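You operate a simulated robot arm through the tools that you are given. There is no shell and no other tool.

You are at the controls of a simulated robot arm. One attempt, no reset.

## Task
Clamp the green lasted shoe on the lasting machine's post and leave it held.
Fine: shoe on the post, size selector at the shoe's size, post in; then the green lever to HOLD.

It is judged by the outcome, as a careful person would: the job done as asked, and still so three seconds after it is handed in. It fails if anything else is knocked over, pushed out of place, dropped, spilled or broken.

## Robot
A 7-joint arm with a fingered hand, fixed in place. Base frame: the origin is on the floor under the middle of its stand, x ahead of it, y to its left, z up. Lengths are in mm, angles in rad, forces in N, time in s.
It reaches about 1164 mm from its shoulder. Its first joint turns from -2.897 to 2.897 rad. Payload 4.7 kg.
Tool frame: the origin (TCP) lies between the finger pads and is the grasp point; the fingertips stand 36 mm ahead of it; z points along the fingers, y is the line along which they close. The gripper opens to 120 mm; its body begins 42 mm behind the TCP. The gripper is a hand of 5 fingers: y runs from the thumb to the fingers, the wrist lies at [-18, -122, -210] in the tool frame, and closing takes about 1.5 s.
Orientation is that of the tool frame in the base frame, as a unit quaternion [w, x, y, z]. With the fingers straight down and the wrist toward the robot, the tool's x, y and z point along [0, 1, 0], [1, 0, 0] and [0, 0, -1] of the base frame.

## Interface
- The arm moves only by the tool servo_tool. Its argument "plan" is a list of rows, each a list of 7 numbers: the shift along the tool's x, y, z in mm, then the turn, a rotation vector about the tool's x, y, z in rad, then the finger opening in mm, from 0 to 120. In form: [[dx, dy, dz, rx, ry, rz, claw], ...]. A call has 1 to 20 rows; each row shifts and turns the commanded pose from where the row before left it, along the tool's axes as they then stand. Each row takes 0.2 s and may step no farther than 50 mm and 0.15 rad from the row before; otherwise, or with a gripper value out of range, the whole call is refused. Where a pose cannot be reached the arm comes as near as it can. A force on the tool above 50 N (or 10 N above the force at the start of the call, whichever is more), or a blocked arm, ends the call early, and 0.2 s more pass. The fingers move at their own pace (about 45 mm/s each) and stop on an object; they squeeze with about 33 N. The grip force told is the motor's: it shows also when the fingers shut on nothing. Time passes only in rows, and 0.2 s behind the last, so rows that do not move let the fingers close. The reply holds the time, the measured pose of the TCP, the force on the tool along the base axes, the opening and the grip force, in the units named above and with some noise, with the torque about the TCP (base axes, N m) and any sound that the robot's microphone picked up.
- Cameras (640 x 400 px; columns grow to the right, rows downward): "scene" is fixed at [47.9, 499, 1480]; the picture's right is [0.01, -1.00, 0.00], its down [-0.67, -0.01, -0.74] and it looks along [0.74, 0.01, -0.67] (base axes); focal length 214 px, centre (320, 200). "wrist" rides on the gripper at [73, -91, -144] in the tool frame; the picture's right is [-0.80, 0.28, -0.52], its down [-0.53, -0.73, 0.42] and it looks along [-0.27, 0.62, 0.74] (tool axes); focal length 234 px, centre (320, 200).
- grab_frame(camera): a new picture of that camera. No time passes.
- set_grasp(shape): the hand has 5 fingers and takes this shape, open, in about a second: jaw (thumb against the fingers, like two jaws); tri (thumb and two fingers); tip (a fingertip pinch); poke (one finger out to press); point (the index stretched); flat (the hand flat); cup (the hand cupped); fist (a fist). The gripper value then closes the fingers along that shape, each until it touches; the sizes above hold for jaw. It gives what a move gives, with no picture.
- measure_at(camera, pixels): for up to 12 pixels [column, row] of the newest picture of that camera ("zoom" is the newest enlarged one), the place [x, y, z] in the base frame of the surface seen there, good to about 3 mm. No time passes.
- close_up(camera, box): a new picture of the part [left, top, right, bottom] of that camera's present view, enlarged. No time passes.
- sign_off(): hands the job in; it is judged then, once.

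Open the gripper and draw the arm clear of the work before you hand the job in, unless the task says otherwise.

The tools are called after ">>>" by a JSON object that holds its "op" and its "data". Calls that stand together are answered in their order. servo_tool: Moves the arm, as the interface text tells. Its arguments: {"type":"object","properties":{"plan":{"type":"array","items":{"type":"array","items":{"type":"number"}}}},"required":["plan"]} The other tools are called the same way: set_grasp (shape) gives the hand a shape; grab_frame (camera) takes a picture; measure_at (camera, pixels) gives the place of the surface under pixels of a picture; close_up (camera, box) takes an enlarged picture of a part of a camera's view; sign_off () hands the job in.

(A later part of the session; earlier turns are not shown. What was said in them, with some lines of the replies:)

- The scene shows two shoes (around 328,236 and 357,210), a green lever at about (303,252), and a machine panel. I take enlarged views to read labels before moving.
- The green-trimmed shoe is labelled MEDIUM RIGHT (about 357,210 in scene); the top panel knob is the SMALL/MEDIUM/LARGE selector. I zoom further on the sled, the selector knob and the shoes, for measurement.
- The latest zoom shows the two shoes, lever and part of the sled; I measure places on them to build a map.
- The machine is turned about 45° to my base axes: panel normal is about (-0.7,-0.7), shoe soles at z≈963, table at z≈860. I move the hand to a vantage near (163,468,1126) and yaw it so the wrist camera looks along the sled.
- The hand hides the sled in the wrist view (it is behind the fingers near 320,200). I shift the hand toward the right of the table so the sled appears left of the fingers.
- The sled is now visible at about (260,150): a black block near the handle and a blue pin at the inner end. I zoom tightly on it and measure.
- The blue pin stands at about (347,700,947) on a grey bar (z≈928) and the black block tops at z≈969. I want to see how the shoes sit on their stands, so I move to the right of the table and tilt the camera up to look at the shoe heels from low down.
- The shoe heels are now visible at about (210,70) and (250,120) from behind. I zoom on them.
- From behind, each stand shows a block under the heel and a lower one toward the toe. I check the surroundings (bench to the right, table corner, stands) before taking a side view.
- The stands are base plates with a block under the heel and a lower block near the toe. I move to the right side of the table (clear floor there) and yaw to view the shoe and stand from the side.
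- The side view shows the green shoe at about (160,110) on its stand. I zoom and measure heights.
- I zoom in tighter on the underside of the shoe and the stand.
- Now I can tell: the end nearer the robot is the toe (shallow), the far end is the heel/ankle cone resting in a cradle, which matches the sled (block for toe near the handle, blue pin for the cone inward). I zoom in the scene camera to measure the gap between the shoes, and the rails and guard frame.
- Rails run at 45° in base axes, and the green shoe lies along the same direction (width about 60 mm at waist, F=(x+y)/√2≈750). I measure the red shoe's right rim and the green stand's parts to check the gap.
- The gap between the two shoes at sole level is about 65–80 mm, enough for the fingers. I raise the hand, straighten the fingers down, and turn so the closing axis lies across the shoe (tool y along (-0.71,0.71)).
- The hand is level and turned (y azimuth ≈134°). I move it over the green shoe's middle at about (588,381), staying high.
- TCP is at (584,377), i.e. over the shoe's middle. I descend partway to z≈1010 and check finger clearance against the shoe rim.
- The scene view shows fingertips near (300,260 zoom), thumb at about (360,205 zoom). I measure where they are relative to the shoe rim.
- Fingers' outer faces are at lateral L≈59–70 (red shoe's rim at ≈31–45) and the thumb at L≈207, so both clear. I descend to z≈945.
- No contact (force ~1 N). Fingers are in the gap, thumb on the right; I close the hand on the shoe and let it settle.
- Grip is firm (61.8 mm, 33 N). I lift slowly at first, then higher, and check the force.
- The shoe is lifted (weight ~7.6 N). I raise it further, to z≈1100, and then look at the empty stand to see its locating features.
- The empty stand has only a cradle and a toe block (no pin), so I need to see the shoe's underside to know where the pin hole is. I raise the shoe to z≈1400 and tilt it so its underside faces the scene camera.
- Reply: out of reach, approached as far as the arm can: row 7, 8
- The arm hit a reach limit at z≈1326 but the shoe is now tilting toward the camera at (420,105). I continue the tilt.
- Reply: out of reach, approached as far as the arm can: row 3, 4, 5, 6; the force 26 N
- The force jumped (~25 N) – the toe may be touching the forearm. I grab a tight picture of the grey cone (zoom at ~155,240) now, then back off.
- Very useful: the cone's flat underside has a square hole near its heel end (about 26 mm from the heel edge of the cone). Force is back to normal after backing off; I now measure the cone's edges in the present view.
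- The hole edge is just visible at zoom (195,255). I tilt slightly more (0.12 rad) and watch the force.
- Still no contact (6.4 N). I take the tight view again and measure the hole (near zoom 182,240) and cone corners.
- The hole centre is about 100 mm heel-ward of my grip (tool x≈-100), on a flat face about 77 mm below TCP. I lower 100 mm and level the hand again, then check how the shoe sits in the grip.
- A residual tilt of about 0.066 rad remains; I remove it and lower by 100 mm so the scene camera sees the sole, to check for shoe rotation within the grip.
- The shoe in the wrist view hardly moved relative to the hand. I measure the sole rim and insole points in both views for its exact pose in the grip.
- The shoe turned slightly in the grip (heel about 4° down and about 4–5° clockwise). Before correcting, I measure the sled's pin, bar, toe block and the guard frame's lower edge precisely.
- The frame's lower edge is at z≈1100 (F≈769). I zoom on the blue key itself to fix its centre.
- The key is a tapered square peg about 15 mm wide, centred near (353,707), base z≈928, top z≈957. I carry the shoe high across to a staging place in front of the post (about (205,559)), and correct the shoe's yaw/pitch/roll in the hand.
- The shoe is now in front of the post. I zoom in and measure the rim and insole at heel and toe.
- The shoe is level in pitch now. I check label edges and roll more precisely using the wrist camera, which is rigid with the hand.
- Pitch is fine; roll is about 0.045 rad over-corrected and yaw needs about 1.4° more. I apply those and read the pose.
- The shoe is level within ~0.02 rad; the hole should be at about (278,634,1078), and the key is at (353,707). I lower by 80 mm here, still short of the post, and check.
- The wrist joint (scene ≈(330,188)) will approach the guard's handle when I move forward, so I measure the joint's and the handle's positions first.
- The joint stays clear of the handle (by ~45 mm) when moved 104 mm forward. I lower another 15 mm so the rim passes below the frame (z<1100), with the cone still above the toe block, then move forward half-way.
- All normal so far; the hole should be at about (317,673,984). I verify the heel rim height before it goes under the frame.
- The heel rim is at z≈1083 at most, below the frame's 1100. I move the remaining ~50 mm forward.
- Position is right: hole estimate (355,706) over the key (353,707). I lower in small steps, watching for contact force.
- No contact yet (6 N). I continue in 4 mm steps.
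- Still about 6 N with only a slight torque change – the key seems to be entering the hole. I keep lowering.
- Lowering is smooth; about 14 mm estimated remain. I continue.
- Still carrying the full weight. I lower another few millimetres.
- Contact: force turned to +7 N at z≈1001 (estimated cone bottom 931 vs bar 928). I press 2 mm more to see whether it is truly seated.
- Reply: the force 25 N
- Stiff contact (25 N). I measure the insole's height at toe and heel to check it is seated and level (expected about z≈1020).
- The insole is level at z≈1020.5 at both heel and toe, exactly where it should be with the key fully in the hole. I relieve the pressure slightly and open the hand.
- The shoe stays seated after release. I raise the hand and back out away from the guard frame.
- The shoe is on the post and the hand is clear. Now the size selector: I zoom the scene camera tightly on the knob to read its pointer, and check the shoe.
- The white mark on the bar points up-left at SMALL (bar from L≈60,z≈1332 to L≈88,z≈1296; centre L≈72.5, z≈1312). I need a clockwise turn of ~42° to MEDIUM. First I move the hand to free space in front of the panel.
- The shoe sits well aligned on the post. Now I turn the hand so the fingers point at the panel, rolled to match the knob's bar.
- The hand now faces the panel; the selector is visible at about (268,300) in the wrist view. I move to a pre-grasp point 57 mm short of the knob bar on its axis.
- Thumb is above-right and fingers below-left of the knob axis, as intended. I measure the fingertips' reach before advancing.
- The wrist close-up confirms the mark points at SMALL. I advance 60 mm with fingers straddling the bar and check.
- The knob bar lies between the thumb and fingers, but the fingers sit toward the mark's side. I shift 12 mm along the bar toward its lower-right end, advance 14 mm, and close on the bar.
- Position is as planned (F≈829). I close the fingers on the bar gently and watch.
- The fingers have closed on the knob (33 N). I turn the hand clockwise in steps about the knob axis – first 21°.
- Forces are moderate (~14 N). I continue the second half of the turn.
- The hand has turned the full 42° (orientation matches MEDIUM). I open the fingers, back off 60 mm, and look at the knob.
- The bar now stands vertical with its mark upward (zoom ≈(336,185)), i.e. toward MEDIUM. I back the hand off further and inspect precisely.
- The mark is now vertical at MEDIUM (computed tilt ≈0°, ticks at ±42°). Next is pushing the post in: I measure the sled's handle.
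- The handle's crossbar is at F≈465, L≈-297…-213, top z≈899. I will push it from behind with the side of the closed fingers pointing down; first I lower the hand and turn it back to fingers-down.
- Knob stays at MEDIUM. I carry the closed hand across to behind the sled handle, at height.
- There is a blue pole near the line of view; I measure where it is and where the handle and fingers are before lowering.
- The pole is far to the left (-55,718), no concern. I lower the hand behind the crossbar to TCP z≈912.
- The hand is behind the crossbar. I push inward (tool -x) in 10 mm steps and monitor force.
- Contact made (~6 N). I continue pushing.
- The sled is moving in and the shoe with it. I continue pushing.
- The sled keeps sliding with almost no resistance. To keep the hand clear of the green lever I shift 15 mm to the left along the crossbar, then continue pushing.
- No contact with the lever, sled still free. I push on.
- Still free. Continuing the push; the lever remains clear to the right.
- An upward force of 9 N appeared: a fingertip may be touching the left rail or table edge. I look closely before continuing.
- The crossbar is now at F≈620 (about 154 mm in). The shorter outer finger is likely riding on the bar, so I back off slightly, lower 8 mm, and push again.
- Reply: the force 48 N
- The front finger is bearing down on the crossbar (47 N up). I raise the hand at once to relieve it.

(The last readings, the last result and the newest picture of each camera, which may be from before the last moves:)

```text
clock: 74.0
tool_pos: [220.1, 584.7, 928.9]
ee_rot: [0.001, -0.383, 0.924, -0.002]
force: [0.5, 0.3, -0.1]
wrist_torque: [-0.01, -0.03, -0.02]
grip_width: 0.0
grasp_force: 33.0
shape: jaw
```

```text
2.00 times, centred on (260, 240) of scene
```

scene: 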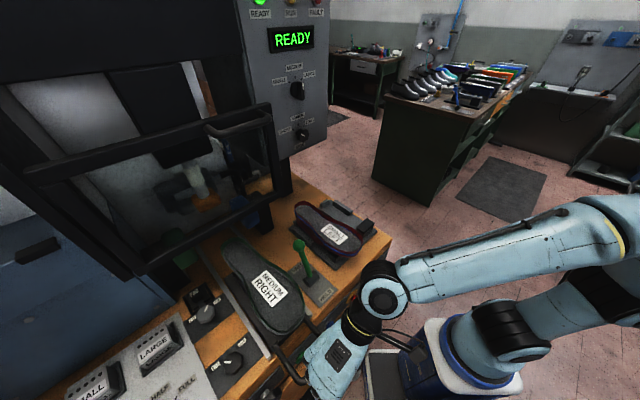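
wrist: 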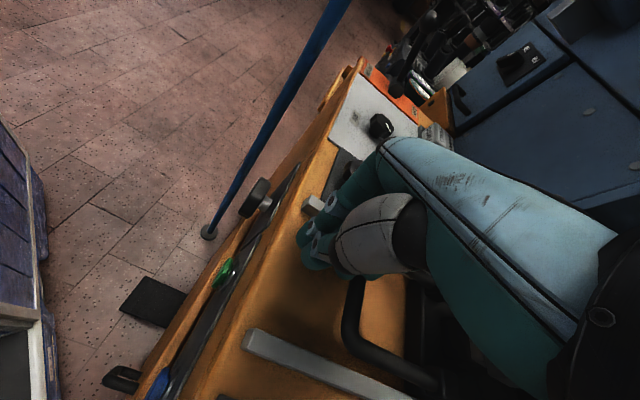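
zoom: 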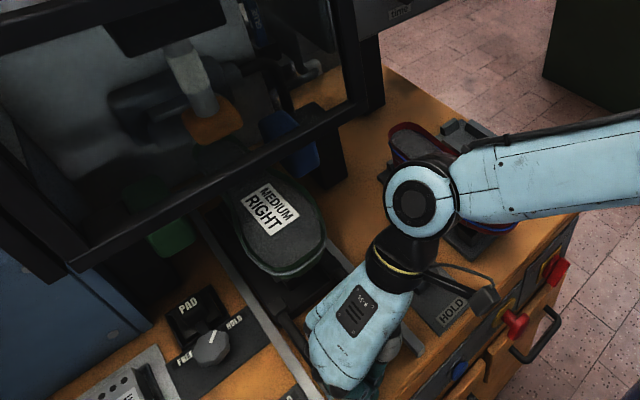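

Relieved. I raise the hand up and back to inspect the sled position and shoe.

>>> {"op": "servo_tool", "data": {"plan": [[10, 0, -30, 0, 0, 0, 0], [20, 0, -30, 0, 0, 0, 0], [30, 0, -30, 0, 0, 0, 0], [35, 0, -20, 0, 0, 0, 0], [35, 0, -20, 0, 0, 0, 0], [35, -20, -10, 0, 0, 0, 0]]}}

>>> {"op": "close_up", "data": {"camera": "scene", "box": [170, 140, 350, 340]}}

>>> {"op": "measure_at", "data": {"camera": "zoom", "pixels": [[260, 225], [285, 215], [240, 200], [300, 240], [280, 260], [255, 185], [235, 185], [310, 220], [270, 290], [300, 320], [330, 290], [350, 265]]}}

>>> {"op": "grab_frame", "data": {"camera": "scene"}}

```text
clock: 75.4
tool_pos: [117.7, 454.5, 1071.2]
ee_rot: [0.0, -0.382, 0.924, -0.001]
force: [0.7, 1.1, -1.5]
wrist_torque: [-0.05, 0.0, 0.0]
grip_width: 0.0
grasp_force: 33.3
shape: jaw
```

```text
2.00 times, centred on (260, 240) of scene
```

zoom: 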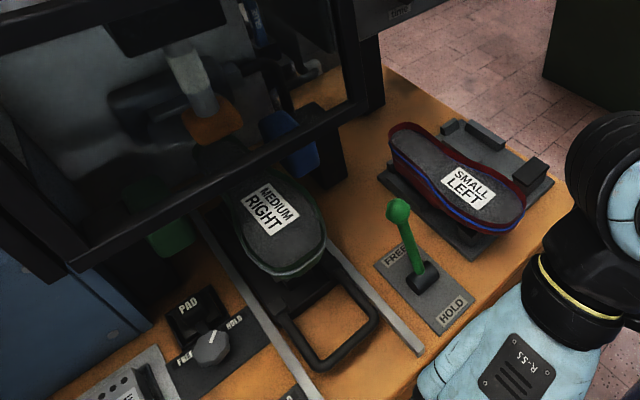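

```text
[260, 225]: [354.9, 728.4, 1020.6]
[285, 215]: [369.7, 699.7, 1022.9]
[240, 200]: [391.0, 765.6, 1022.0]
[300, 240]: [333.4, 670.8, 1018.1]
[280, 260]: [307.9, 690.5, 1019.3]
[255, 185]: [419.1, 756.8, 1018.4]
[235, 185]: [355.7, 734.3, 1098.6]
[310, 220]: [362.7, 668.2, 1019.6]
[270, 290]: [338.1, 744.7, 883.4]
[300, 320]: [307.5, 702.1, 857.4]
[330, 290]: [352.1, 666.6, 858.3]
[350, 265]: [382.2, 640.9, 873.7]
```

```text
taken
```

scene: 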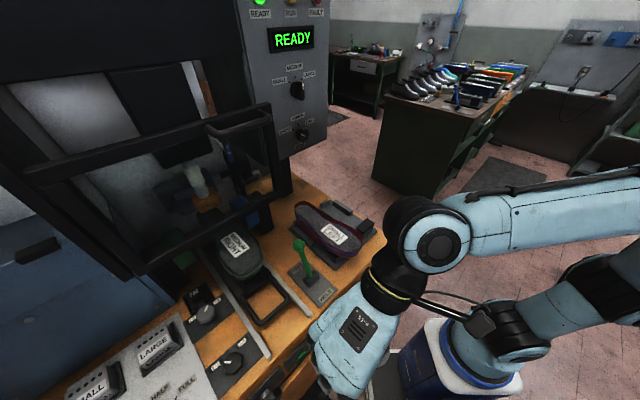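

The shoe is still level on the post and the handle is ~154 mm in. I look inside the machine to see whether the sled is at its end stop.

>>> {"op": "close_up", "data": {"camera": "scene", "box": [150, 140, 300, 260]}}

>>> {"op": "measure_at", "data": {"camera": "zoom", "pixels": [[270, 130], [255, 50], [370, 130], [380, 215], [200, 300], [340, 230], [300, 130], [420, 60], [310, 190], [330, 170], [150, 110], [470, 250]]}}

```text
3.33 times, centred on (225, 200) of scene
```

zoom: 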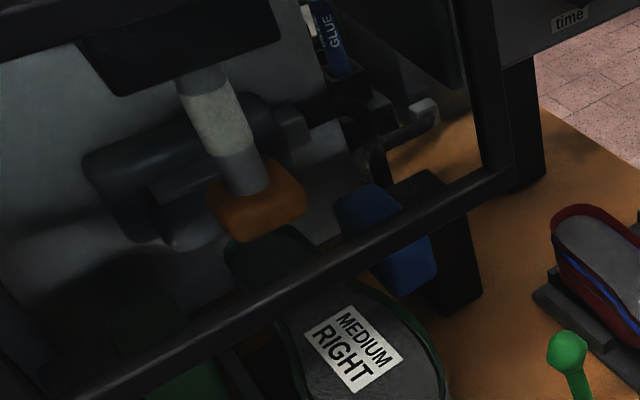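

```text
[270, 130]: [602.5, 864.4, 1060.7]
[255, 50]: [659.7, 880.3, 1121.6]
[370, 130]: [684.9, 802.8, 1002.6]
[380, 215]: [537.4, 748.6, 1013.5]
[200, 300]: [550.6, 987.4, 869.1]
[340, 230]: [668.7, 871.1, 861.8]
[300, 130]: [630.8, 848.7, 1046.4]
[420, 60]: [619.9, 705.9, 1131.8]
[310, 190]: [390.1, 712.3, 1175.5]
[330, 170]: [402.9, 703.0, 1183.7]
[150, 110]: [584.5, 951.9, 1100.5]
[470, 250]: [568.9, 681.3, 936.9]
```

I measure the orange pad and the heel of the shoe to judge the sled's position relative to the machine.

>>> {"op": "measure_at", "data": {"camera": "zoom", "pixels": [[255, 205], [240, 225], [285, 200], [255, 185], [270, 255], [240, 255], [285, 265], [235, 100], [215, 130], [360, 200], [400, 260], [150, 320]]}}

>>> {"op": "close_up", "data": {"camera": "scene", "box": [180, 180, 270, 250]}}

```text
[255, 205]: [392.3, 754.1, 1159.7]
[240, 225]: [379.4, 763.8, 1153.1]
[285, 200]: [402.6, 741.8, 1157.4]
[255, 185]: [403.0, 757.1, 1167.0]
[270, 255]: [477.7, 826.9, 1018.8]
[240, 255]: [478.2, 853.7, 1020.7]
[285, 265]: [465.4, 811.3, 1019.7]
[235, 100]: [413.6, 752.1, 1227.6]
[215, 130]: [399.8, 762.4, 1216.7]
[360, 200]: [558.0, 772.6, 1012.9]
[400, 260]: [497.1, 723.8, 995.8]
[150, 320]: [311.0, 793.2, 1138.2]
```

```text
5.71 times, centred on (225, 215) of scene
```

zoom: 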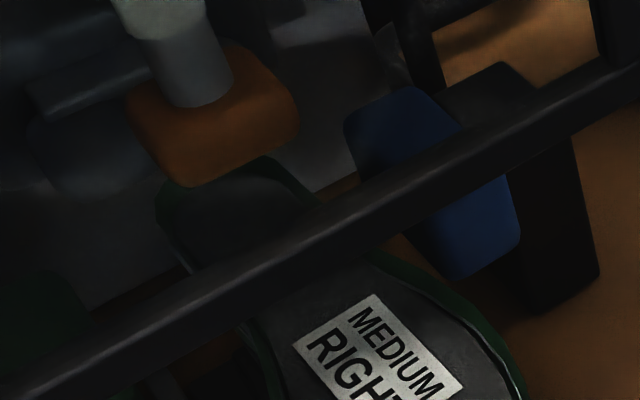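

The heel is now between the side clamps (heel tip F≈945, clamps F≈863–941), so it is nearly or fully in. To push to the stop more cleanly I will turn the hand so all four finger backs face the crossbar; first I move over it and rotate at height.

>>> {"op": "servo_tool", "data": {"plan": [[-29, 6, 0, 0, 0, 0, 0], [-29, 6, 0, 0, 0, 0, 0], [-29, 6, 0, 0, 0, 0, 0], [-29, 6, 0, 0, 0, 0, 0], [0, 0, 0, 0, 0, 0.1428, 0], [0, 0, 0, 0, 0, 0.1428, 0], [0, 0, 0, 0, 0, 0.1428, 0], [0, 0, 0, 0, 0, 0.1428, 0], [0, 0, 0, 0, 0, 0.1428, 0], [0, 0, 0, 0, 0, 0.1428, 0], [0, 0, 0, 0, 0, 0.1428, 0], [0, 0, 0, 0, 0, 0.1428, 0], [0, 0, 0, 0, 0, 0.1428, 0], [0, 0, 0, 0, 0, 0.1428, 0], [0, 0, 0, 0, 0, 0.1428, 0]]}}

>>> {"op": "grab_frame", "data": {"camera": "scene"}}

>>> {"op": "grab_frame", "data": {"camera": "wrist"}}

```text
clock: 78.6
tool_pos: [182.3, 554.7, 1072.5]
ee_rot: [0.001, 0.384, 0.923, 0.002]
force: [-0.8, -0.4, -0.1]
wrist_torque: [0.04, 0.0, 0.02]
grip_width: 0.0
grasp_force: 33.4
shape: jaw
```

```text
taken
```

scene: 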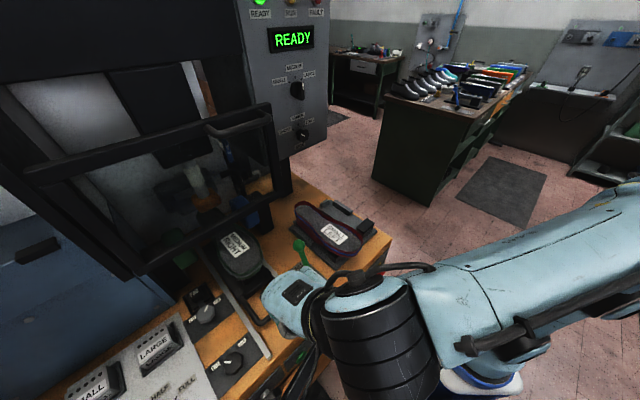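

```text
taken
```

wrist: 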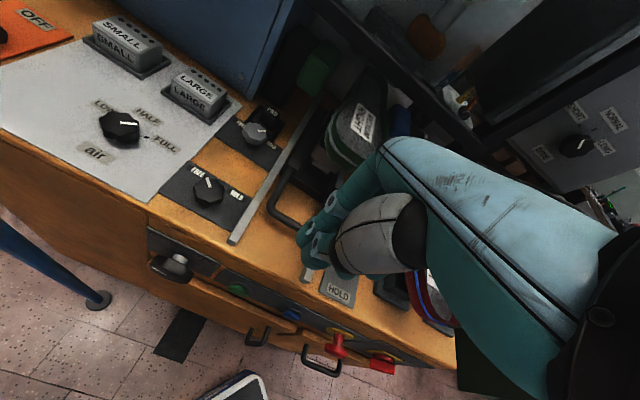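

The hand now faces inward with the finger backs forward. I measure the crossbar's present place from this good view.

>>> {"op": "close_up", "data": {"camera": "wrist", "box": [220, 90, 420, 270]}}

>>> {"op": "measure_at", "data": {"camera": "zoom", "pixels": [[185, 240], [195, 255], [215, 275], [240, 285], [200, 215], [220, 190], [175, 225], [250, 150], [260, 165], [300, 140], [240, 300], [280, 320]]}}

```text
2.22 times, centred on (320, 180) of wrist
```

zoom: 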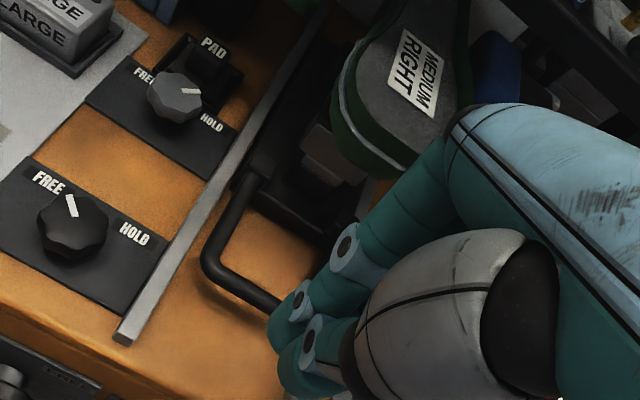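

```text
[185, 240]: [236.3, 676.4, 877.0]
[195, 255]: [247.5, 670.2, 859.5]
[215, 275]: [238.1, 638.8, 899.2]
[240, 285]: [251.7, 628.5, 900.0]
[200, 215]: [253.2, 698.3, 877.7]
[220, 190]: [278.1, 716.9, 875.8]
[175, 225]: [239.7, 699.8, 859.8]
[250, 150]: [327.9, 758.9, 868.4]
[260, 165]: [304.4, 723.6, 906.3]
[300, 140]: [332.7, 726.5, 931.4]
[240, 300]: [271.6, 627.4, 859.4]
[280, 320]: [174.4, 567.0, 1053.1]
```

Crossbar is at F≈621 (155 mm in). I lower the hand behind it, fingertips staying ~10 mm above the table.

>>> {"op": "servo_tool", "data": {"plan": [[0, 19, 0, 0, 0, 0, 0], [0, 0, 40, 0, 0, 0, 0], [0, 0, 40, 0, 0, 0, 0], [0, 0, 40, 0, 0, 0, 0], [0, 0, 30, 0, 0, 0, 0], [0, 0, 12, 0, 0, 0, 0], [0, 0, 0, 0, 0, 0, 0]]}}

>>> {"op": "grab_frame", "data": {"camera": "wrist"}}

>>> {"op": "close_up", "data": {"camera": "scene", "box": [190, 200, 350, 360]}}

```text
clock: 80.2
tool_pos: [197.7, 567.7, 908.8]
ee_rot: [0.0, 0.382, 0.924, 0.0]
force: [-0.9, 0.4, 0.2]
wrist_torque: [0.02, -0.02, 0.0]
grip_width: 0.0
grasp_force: 32.8
shape: jaw
```

```text
taken
```

wrist: 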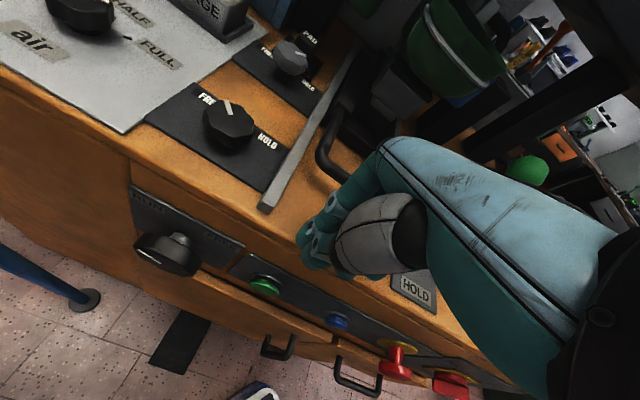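

```text
2.50 times, centred on (270, 280) of scene
```

zoom: 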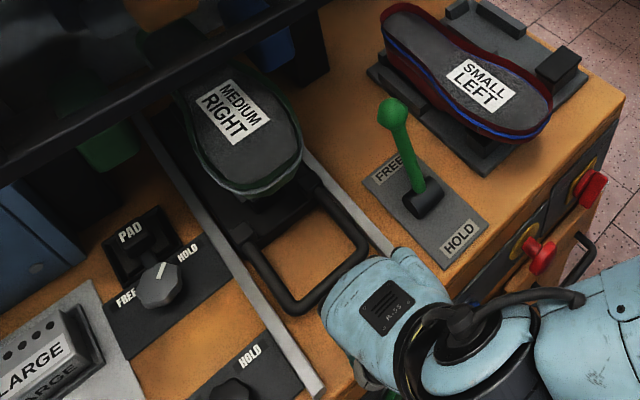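

In place behind the crossbar. I move inward (tool +y), first 30 mm, then in small steps until resistance.

>>> {"op": "servo_tool", "data": {"plan": [[0, 15, 0, 0, 0, 0, 0], [0, 10, 0, 0, 0, 0, 0], [0, 8, 0, 0, 0, 0, 0], [0, 8, 0, 0, 0, 0, 0]]}}

>>> {"op": "close_up", "data": {"camera": "wrist", "box": [220, 60, 480, 290]}}

>>> {"op": "close_up", "data": {"camera": "scene", "box": [190, 200, 350, 360]}}

```text
clock: 81.2
tool_pos: [224.5, 597.2, 909.0]
ee_rot: [0.0, 0.382, 0.924, 0.0]
force: [0.0, -0.8, -0.1]
wrist_torque: [0.01, 0.02, -0.03]
grip_width: 0.0
grasp_force: 33.0
shape: jaw
```

```text
1.74 times, centred on (350, 175) of wrist
```

zoom: 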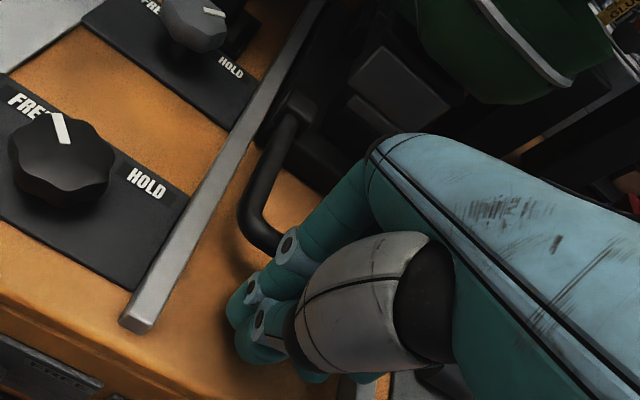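

```text
2.50 times, centred on (270, 280) of scene
```

zoom: 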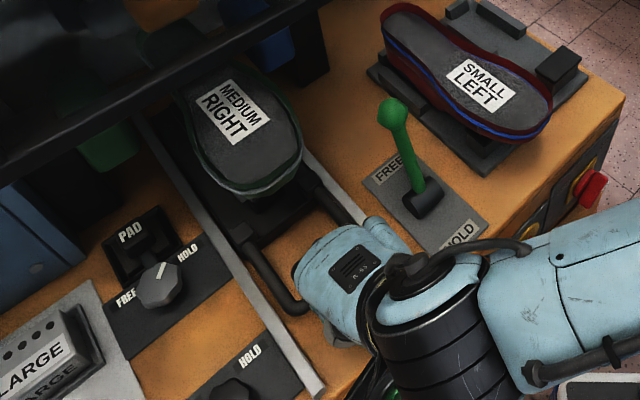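

Close to the bar, no contact yet. I continue with 6 mm steps.

>>> {"op": "servo_tool", "data": {"plan": [[0, 6, 0, 0, 0, 0, 0], [0, 6, 0, 0, 0, 0, 0], [0, 6, 0, 0, 0, 0, 0]]}}

>>> {"op": "close_up", "data": {"camera": "scene", "box": [190, 200, 350, 360]}}

```text
clock: 82.0
tool_pos: [237.9, 608.9, 910.8]
ee_rot: [0.0, 0.382, 0.924, 0.001]
force: [-7.8, -8.8, 6.4]
wrist_torque: [-0.08, -0.04, -0.11]
grip_width: 0.1
grasp_force: 32.5
shape: jaw
```

```text
2.50 times, centred on (270, 280) of scene
```

zoom: 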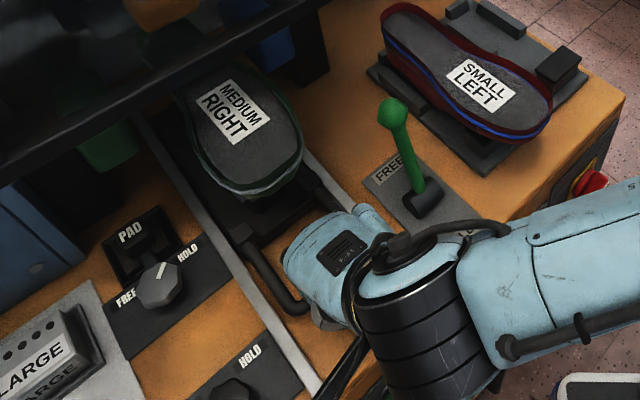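

Contact now (≈12 N along the push). I push further to see whether the sled still moves or is at its stop.

>>> {"op": "servo_tool", "data": {"plan": [[0, 5, 0, 0, 0, 0, 0], [0, 5, 0, 0, 0, 0, 0], [0, 5, 0, 0, 0, 0, 0]]}}

>>> {"op": "close_up", "data": {"camera": "scene", "box": [190, 200, 350, 360]}}

```text
clock: 82.5
tool_pos: [239.4, 612.5, 910.2]
ee_rot: [-0.001, 0.381, 0.924, 0.001]
force: [-26.3, -25.4, 10.9]
wrist_torque: [-0.24, 0.05, -0.17]
grip_width: 0.0
grasp_force: 33.3
shape: jaw
stopped in row 2: the force on the tool passed its limit at 54 N (the readings are from after the stop); the commanded pose is now the measured one
```

```text
2.50 times, centred on (270, 280) of scene
```

zoom: 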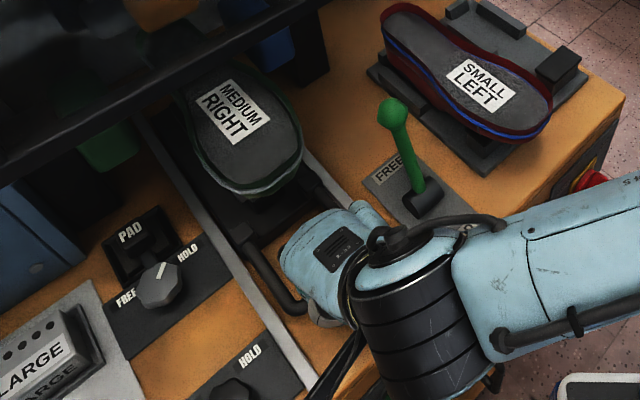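

The sled is firmly at its stop (54 N, shoe and handle no longer move). I back off and up, then inspect the machine and lever.

>>> {"op": "servo_tool", "data": {"plan": [[0, -15, 0, 0, 0, 0, 0], [0, -20, 0, 0, 0, 0, 0], [0, -10, -40, 0, 0, 0, 0], [0, -10, -45, 0, 0, 0, 20], [0, -10, -45, 0, 0, 0, 40], [0, 0, -45, 0, 0, 0, 70], [-20, 0, -40, 0, 0, 0, 70]]}}

>>> {"op": "grab_frame", "data": {"camera": "scene"}}

>>> {"op": "close_up", "data": {"camera": "scene", "box": [180, 190, 340, 340]}}

>>> {"op": "grab_frame", "data": {"camera": "wrist"}}

```text
clock: 84.2
tool_pos: [210.6, 555.4, 1124.6]
ee_rot: [0.001, 0.383, 0.924, -0.001]
force: [0.0, 0.6, 0.2]
wrist_torque: [-0.02, 0.01, -0.01]
grip_width: 59.5
grasp_force: 0.0
shape: jaw
```

```text
taken
```

scene: 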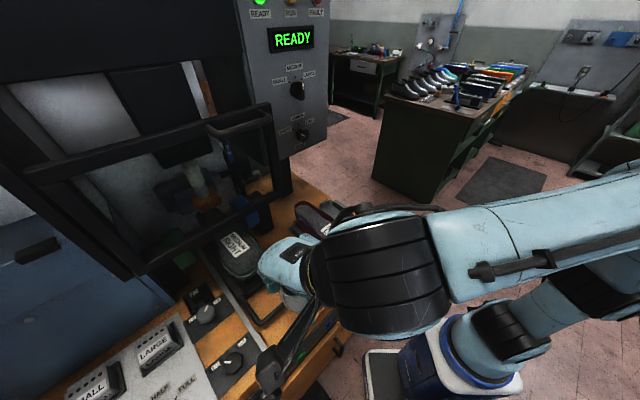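

```text
2.67 times, centred on (260, 265) of scene
```

zoom: 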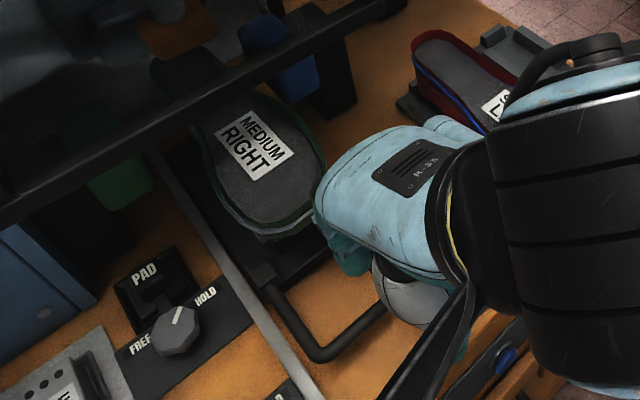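

```text
taken
```

wrist: 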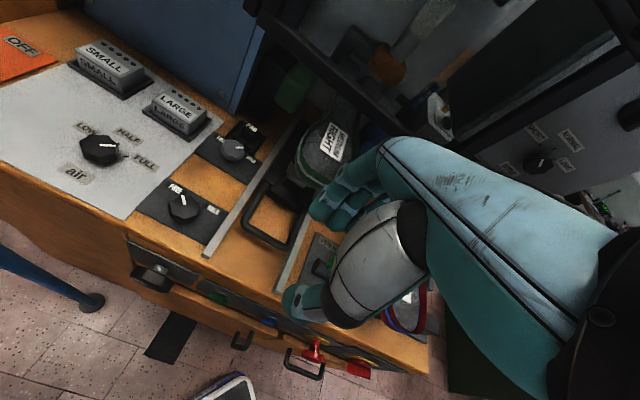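

I measure the crossbar once more to confirm it stayed in, then position above the green lever's knob (centre ≈ (394,560,1001)).

>>> {"op": "measure_at", "data": {"camera": "zoom", "pixels": [[330, 355], [350, 345], [365, 330], [285, 310], [255, 160], [240, 130]]}}

>>> {"op": "servo_tool", "data": {"plan": [[-29.6, 33.1, 0, 0, 0, 0, 75], [-29.6, 33.1, 0, 0, 0, 0, 75], [-29.6, 33.1, 0, 0, 0, 0, 75], [-29.6, 33.1, 0, 0, 0, 0, 75], [0, 0, 0, 0, 0, 0, 75]]}}

>>> {"op": "grab_frame", "data": {"camera": "scene"}}

>>> {"op": "grab_frame", "data": {"camera": "wrist"}}

```text
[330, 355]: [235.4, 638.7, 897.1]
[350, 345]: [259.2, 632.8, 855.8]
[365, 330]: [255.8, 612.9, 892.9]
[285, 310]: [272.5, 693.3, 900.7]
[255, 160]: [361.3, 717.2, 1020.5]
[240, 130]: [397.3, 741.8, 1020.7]
```

```text
clock: 85.3
tool_pos: [386.3, 563.3, 1124.8]
ee_rot: [0.0, 0.381, 0.924, 0.001]
force: [-0.2, -0.5, -0.3]
wrist_torque: [-0.02, -0.01, 0.02]
grip_width: 74.1
grasp_force: 0.2
shape: jaw
```

```text
taken
```

scene: 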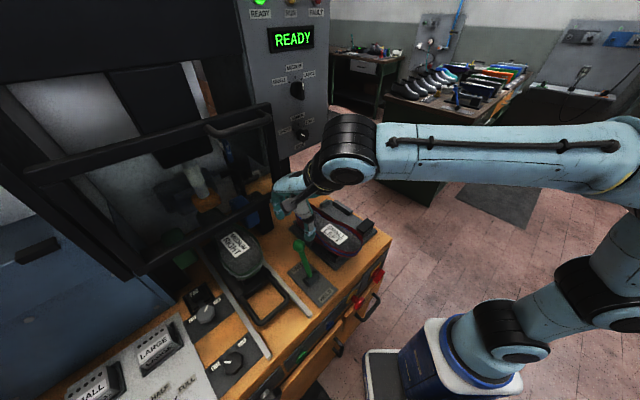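

```text
taken
```

wrist: 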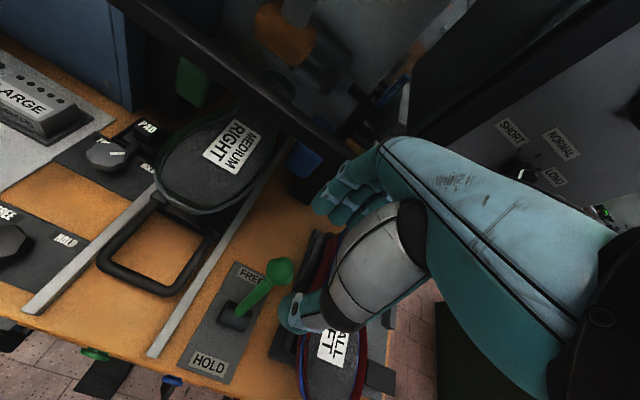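

The sled stays in (crossbar F≈618). The wrist view shows the lever knob at about (280,270) with the thumb near; I measure knob and finger positions.

>>> {"op": "measure_at", "data": {"camera": "wrist", "pixels": [[280, 268], [272, 262], [288, 278], [260, 290], [240, 315], [300, 305], [290, 325], [325, 205], [345, 190], [250, 270], [208, 362]]}}

>>> {"op": "close_up", "data": {"camera": "wrist", "box": [180, 160, 420, 380]}}

```text
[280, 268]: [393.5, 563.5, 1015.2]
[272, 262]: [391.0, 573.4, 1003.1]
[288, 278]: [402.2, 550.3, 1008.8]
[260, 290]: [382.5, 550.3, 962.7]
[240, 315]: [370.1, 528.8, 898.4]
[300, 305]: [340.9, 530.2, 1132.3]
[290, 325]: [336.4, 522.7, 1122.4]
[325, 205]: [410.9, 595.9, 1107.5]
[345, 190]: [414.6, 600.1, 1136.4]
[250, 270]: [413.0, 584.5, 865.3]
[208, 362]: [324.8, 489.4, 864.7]
```

```text
1.82 times, centred on (300, 270) of wrist
```

zoom: 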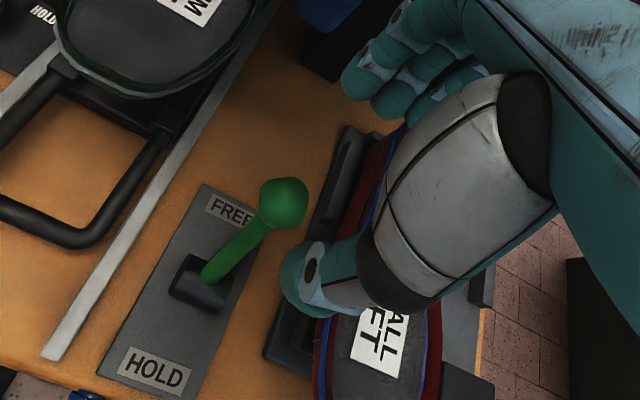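

The knob's centre is at about F=677, L=-118; the hand is right above it. I lower so that the knob comes between thumb and fingers.

>>> {"op": "servo_tool", "data": {"plan": [[0, 5, 30, 0, 0, 0, 75], [0, 0, 30, 0, 0, 0, 75], [0, 0, 30, 0, 0, 0, 75], [0, 0, 25, 0, 0, 0, 75], [0, 0, 0, 0, 0, 0, 75]]}}

>>> {"op": "close_up", "data": {"camera": "wrist", "box": [180, 130, 420, 370]}}

>>> {"op": "close_up", "data": {"camera": "scene", "box": [230, 140, 390, 310]}}

```text
clock: 86.5
tool_pos: [391.1, 567.4, 1010.2]
ee_rot: [0.0, 0.382, 0.924, 0.0]
force: [1.6, 0.1, 0.5]
wrist_torque: [0.0, 0.02, 0.01]
grip_width: 74.4
grasp_force: 0.0
shape: jaw
```

```text
1.67 times, centred on (300, 250) of wrist
```

zoom: 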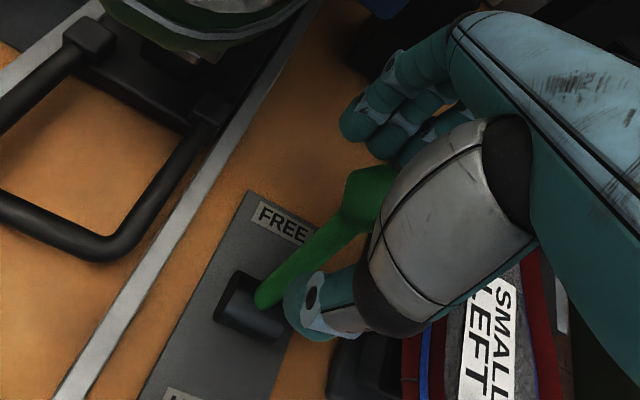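

```text
2.35 times, centred on (310, 225) of scene
```

zoom: 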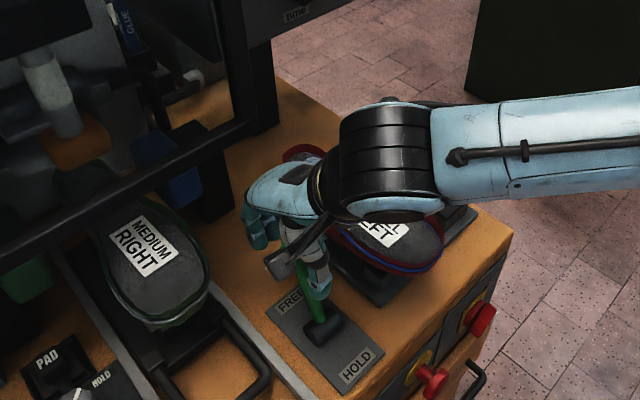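

The knob is between thumb and fingers. I close the hand on it.

>>> {"op": "servo_tool", "data": {"plan": [[0, 0, 4, 0, 0, 0, 60], [0, 0, 0, 0, 0, 0, 45], [0, 0, 0, 0, 0, 0, 30], [0, 0, 0, 0, 0, 0, 20], [0, 0, 0, 0, 0, 0, 10], [0, 0, 0, 0, 0, 0, 10]]}}

>>> {"op": "close_up", "data": {"camera": "wrist", "box": [180, 130, 420, 370]}}

```text
clock: 88.0
tool_pos: [389.7, 566.7, 1003.7]
ee_rot: [0.0, 0.381, 0.925, -0.003]
force: [-6.2, 2.4, -7.5]
wrist_torque: [0.06, 0.09, 0.08]
grip_width: 11.2
grasp_force: 33.0
shape: jaw
```

```text
1.67 times, centred on (300, 250) of wrist
```

zoom: 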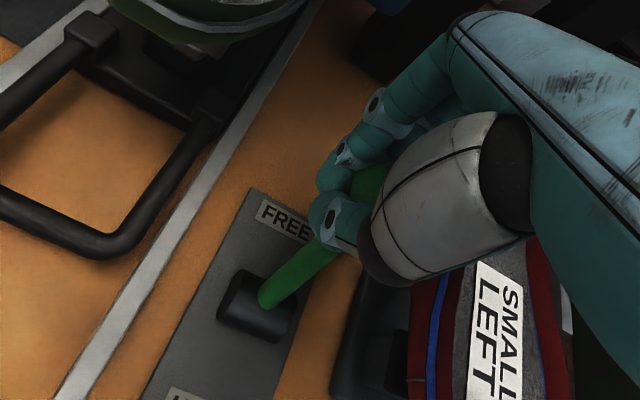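

Gripped. I pull the lever toward HOLD (tool -y) along its arc, first three steps.

>>> {"op": "servo_tool", "data": {"plan": [[0, -12.2, -3, 0, 0, 0, 10], [0, -11.1, -2.5, 0, 0, 0, 10], [0, -11.4, -1.5, 0, 0, 0, 10]]}}

>>> {"op": "close_up", "data": {"camera": "wrist", "box": [180, 130, 420, 370]}}

>>> {"op": "close_up", "data": {"camera": "scene", "box": [230, 140, 390, 310]}}

```text
clock: 88.8
tool_pos: [365.6, 544.3, 1009.9]
ee_rot: [0.0, 0.381, 0.925, -0.002]
force: [-6.8, 12.0, -14.3]
wrist_torque: [0.42, -0.24, 0.17]
grip_width: 11.3
grasp_force: 33.4
shape: jaw
```

```text
1.67 times, centred on (300, 250) of wrist
```

zoom: 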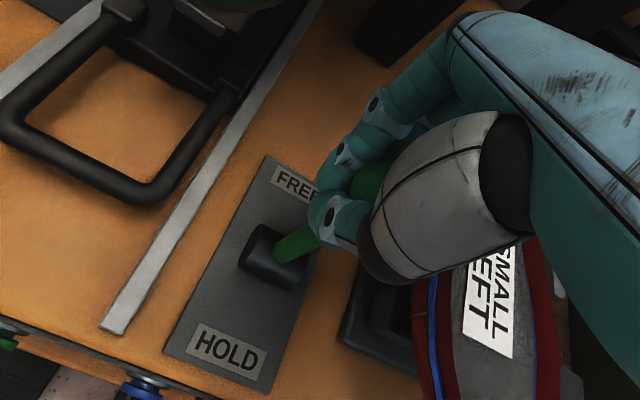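

```text
2.35 times, centred on (310, 225) of scene
```

zoom: 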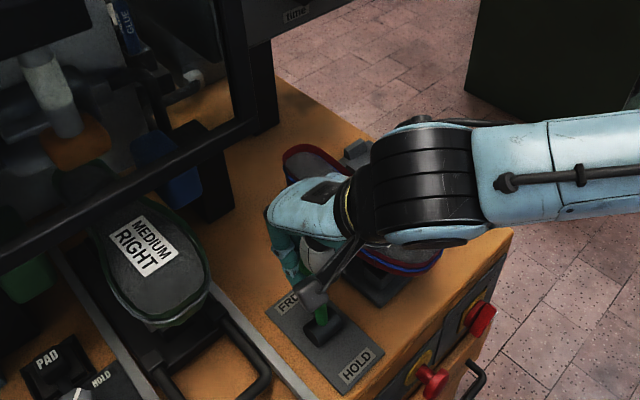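

The lever is following. There is a sideways and downward reaction (~13 N each), so I ease slightly left/down while continuing to pull.

>>> {"op": "servo_tool", "data": {"plan": [[1.5, -11.5, 1, 0, 0, 0, 10], [1.5, -11.5, 1.5, 0, 0, 0, 10], [1, -11.4, 2, 0, 0, 0, 10]]}}

>>> {"op": "close_up", "data": {"camera": "wrist", "box": [180, 130, 420, 370]}}

>>> {"op": "close_up", "data": {"camera": "scene", "box": [230, 140, 390, 310]}}

```text
clock: 89.5
tool_pos: [340.7, 519.2, 1009.3]
ee_rot: [0.001, 0.383, 0.924, 0.001]
force: [6.6, 1.0, 3.7]
wrist_torque: [0.27, -0.86, 0.1]
grip_width: 13.2
grasp_force: 32.7
shape: jaw
```

```text
1.67 times, centred on (300, 250) of wrist
```

zoom: 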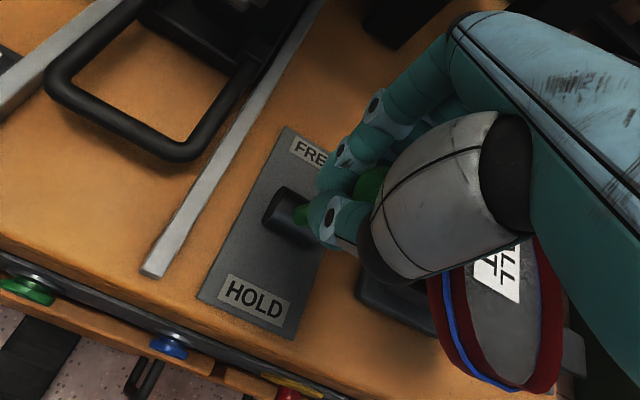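

```text
2.35 times, centred on (310, 225) of scene
```

zoom: 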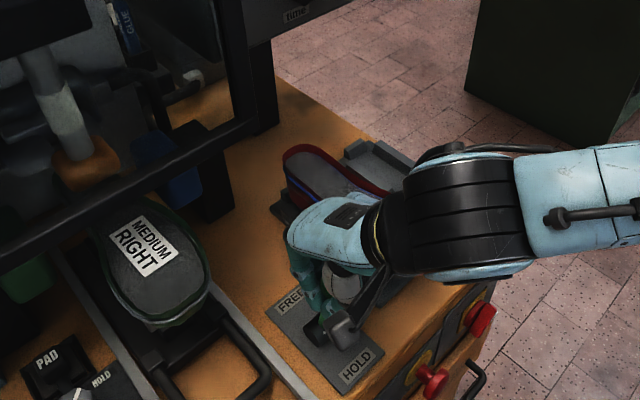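

The press pad above the shoe is coming down as the lever moves. I keep pulling toward HOLD.

>>> {"op": "servo_tool", "data": {"plan": [[0, -11, 2.5, 0, 0, 0, 10], [0, -11, 3, 0, 0, 0, 10], [0, -10, 3.5, 0, 0, 0, 10]]}}

>>> {"op": "close_up", "data": {"camera": "wrist", "box": [180, 130, 420, 370]}}

>>> {"op": "close_up", "data": {"camera": "scene", "box": [180, 140, 360, 320]}}

```text
clock: 90.5
tool_pos: [319.5, 503.0, 1006.5]
ee_rot: [-0.001, 0.382, 0.924, 0.008]
force: [19.1, 14.7, 7.0]
wrist_torque: [0.7, -0.88, 0.29]
grip_width: 14.7
grasp_force: 32.9
shape: jaw
stopped in row 3: the force on the tool passed its limit at 52 N (the readings are from after the stop); the commanded pose is now the measured one
```

```text
1.67 times, centred on (300, 250) of wrist
```

zoom: 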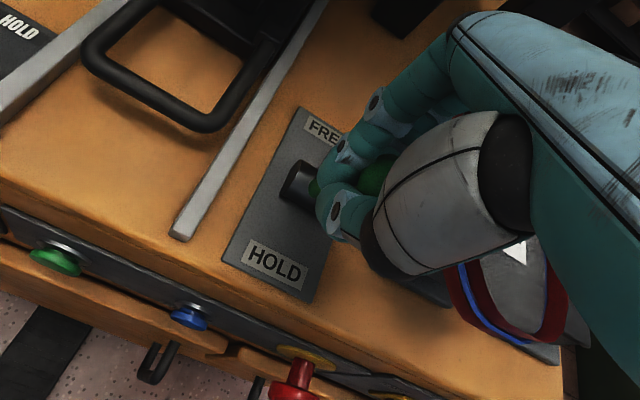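

```text
2.22 times, centred on (270, 230) of scene
```

zoom: 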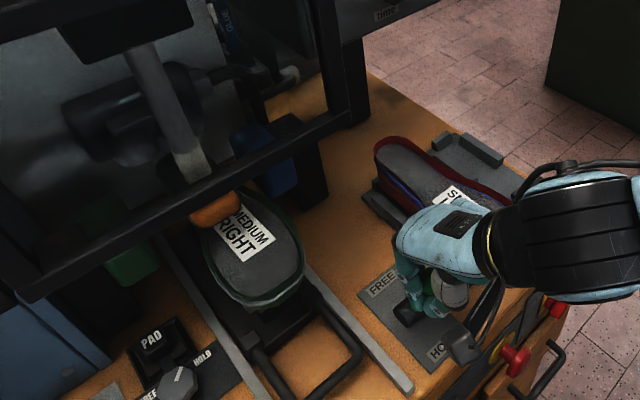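

The lever reached its stop (52 N) and the orange pad is pressed on the shoe's sole. I open the hand in place and look at whether the lever stays at HOLD.

>>> {"op": "servo_tool", "data": {"plan": [[0, 0, 0, 0, 0, 0, 30], [0, 0, 0, 0, 0, 0, 50], [0, 0, 0, 0, 0, 0, 70], [0, 0, 0, 0, 0, 0, 80], [0, 0, 0, 0, 0, 0, 80], [0, 0, 0, 0, 0, 0, 80]]}}

>>> {"op": "close_up", "data": {"camera": "wrist", "box": [180, 130, 420, 370]}}

>>> {"op": "close_up", "data": {"camera": "scene", "box": [180, 140, 360, 320]}}

```text
clock: 91.9
tool_pos: [317.4, 500.5, 1005.3]
ee_rot: [-0.001, 0.381, 0.925, 0.007]
force: [-0.5, 0.0, 0.4]
wrist_torque: [0.0, -0.01, 0.01]
grip_width: 79.8
grasp_force: 0.0
shape: jaw
```

```text
1.67 times, centred on (300, 250) of wrist
```

zoom: 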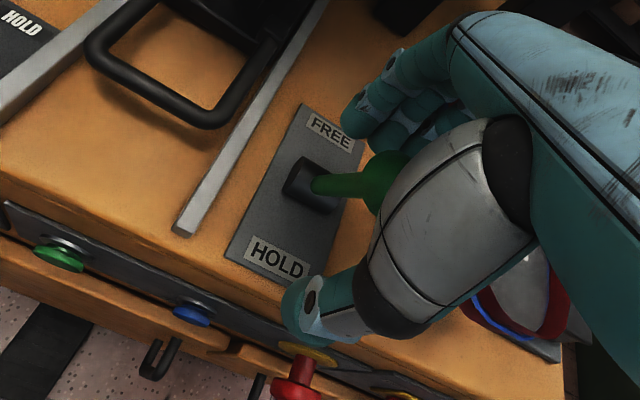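

```text
2.22 times, centred on (270, 230) of scene
```

zoom: 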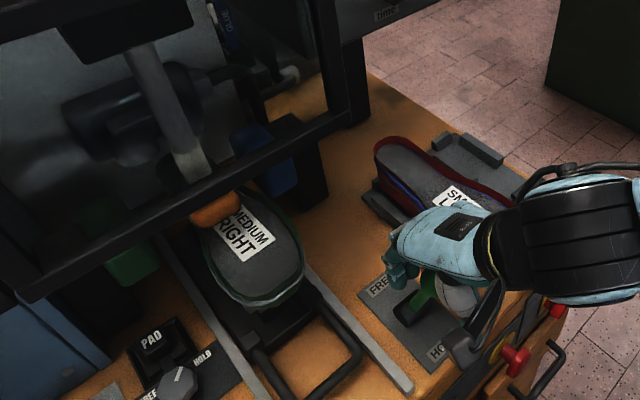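

The lever stays put. I raise the hand straight up off the knob and then draw it away to view everything.

>>> {"op": "servo_tool", "data": {"plan": [[0, 0, -20, 0, 0, 0, 85], [0, 0, -30, 0, 0, 0, 85], [0, 0, -35, 0, 0, 0, 85], [0, 0, -40, 0, 0, 0, 85], [0, -30, -30, 0, 0, 0, 85], [-20, -40, 0, 0, 0, 0, 85], [-20, -40, 0, 0, 0, 0, 85], [-25, -40, 0, 0, 0, 0, 85]]}}

>>> {"op": "grab_frame", "data": {"camera": "scene"}}

>>> {"op": "close_up", "data": {"camera": "scene", "box": [180, 170, 340, 330]}}

>>> {"op": "grab_frame", "data": {"camera": "wrist"}}

```text
clock: 93.7
tool_pos: [256.5, 348.0, 1157.3]
ee_rot: [-0.001, 0.381, 0.925, 0.005]
force: [0.1, 1.7, -1.2]
wrist_torque: [-0.06, 0.01, 0.0]
grip_width: 84.5
grasp_force: 0.1
shape: jaw
```

```text
taken
```

scene: 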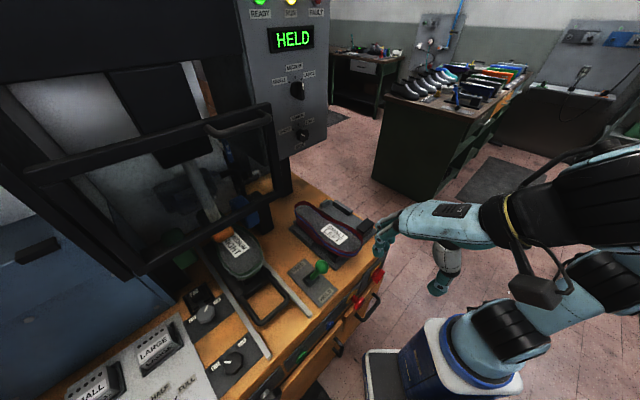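

```text
2.50 times, centred on (260, 250) of scene
```

zoom: 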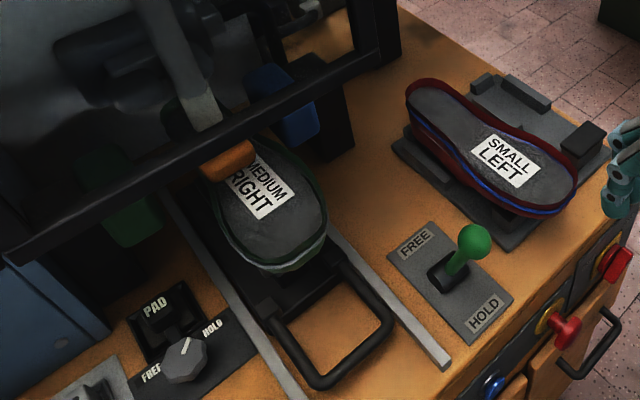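

```text
taken
```

wrist: 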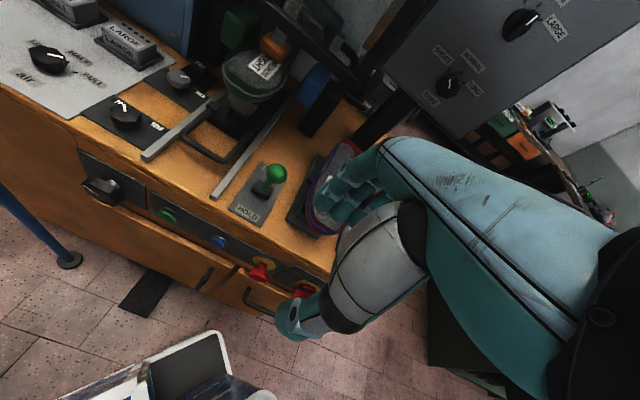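

The display now reads "HELD", with the pad down on the shoe and the lever at HOLD. I draw the arm clear of the work and take a final check of panel and table.

>>> {"op": "servo_tool", "data": {"plan": [[-34.5, -5.4, -20.4, 0, 0, 0, 100], [-34.5, -5.4, -20.4, 0, 0, 0, 100], [-34.5, -5.4, -20.4, 0, 0, 0, 100], [-34.5, -5.4, -20.4, 0, 0, 0, 100], [-34.5, -5.4, -20.4, 0, 0, 0, 100], [-34.5, -5.4, -20.4, 0, 0, 0, 100], [0, 0, 0, 0, 0, 0, 100], [0, 0, 0, 0, 0, 0, 100], [0, 0, 0, 0, 0, 0, 100], [0, 0, 0, 0, 0, 0, 100], [0, 0, 0, 0, 0, 0, 100]]}}

>>> {"op": "grab_frame", "data": {"camera": "scene"}}

>>> {"op": "close_up", "data": {"camera": "scene", "box": [230, 0, 340, 160]}}

>>> {"op": "close_up", "data": {"camera": "scene", "box": [160, 170, 400, 390]}}

```text
clock: 96.1
tool_pos: [382.2, 176.0, 1278.6]
ee_rot: [-0.002, 0.382, 0.924, 0.007]
force: [0.9, 0.6, -0.3]
wrist_torque: [0.0, -0.02, 0.01]
grip_width: 99.7
grasp_force: 0.1
shape: jaw
```

```text
taken
```

scene: 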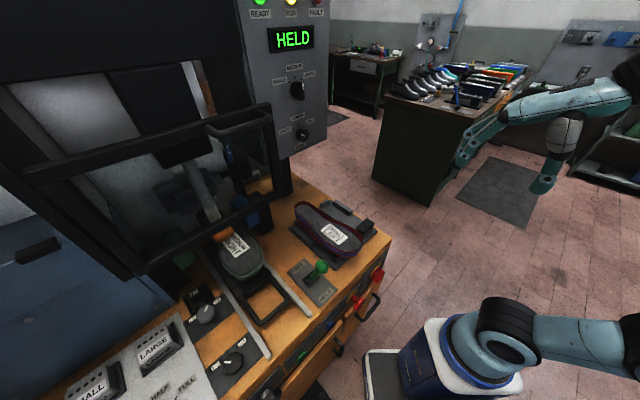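

```text
2.50 times, centred on (285, 80) of scene
```

zoom: 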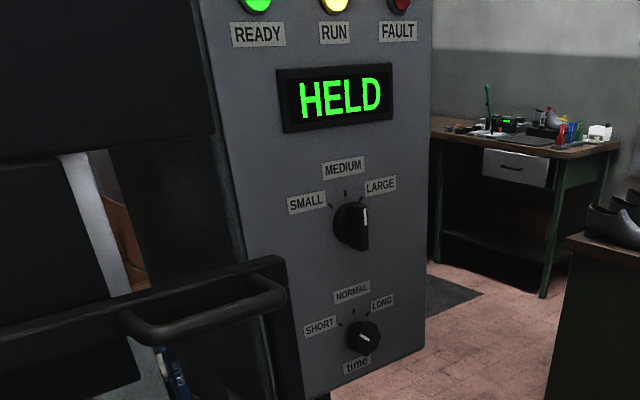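

```text
1.82 times, centred on (280, 280) of scene
```

zoom: 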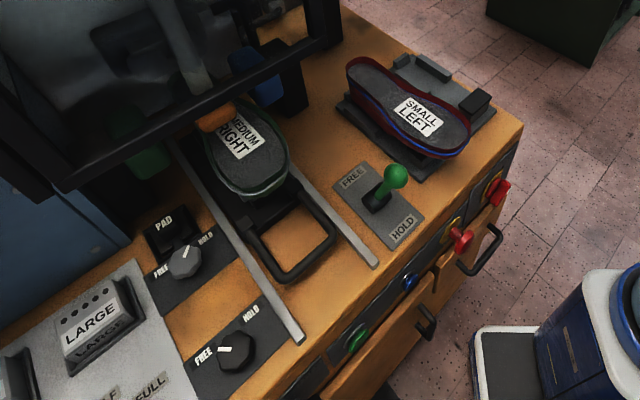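

The display reads HELD with no FAULT light, the selector is at MEDIUM, the sled is in, and the pad is pressing the green shoe. The lever leans to HOLD, the other items are where they were, and the arm is clear, so I hand the job in.

>>> {"op": "sign_off", "data": {}}

```text
The job is handed in.
```

The green shoe (MEDIUM RIGHT) is clamped on the post and held, and I've handed the job in. The display reads HELD and the FAULT light is off.

- **Shoe on post:** its heel hole sits over the blue key and the sole measured level, so it is fully seated.
- **Size selector:** turned from SMALL to MEDIUM.
- **Post:** pushed in about 155 mm, to a firm stop.
- **Green lever:** pulled last, to its stop at HOLD. The lever stayed there after I let go, with the orange pad pressed down on the sole.

While I was turning the shoe over to find the hole, its toe probably brushed the robot's own forearm and the shoe shifted slightly in the grip. I corrected for that before placing it. While I was pushing the post in, a finger also pressed on the sled handle with about 47 N, and I lifted it off straight away.

In the final pictures nothing else on the machine or table has moved, and the arm is clear of the work with the hand open.
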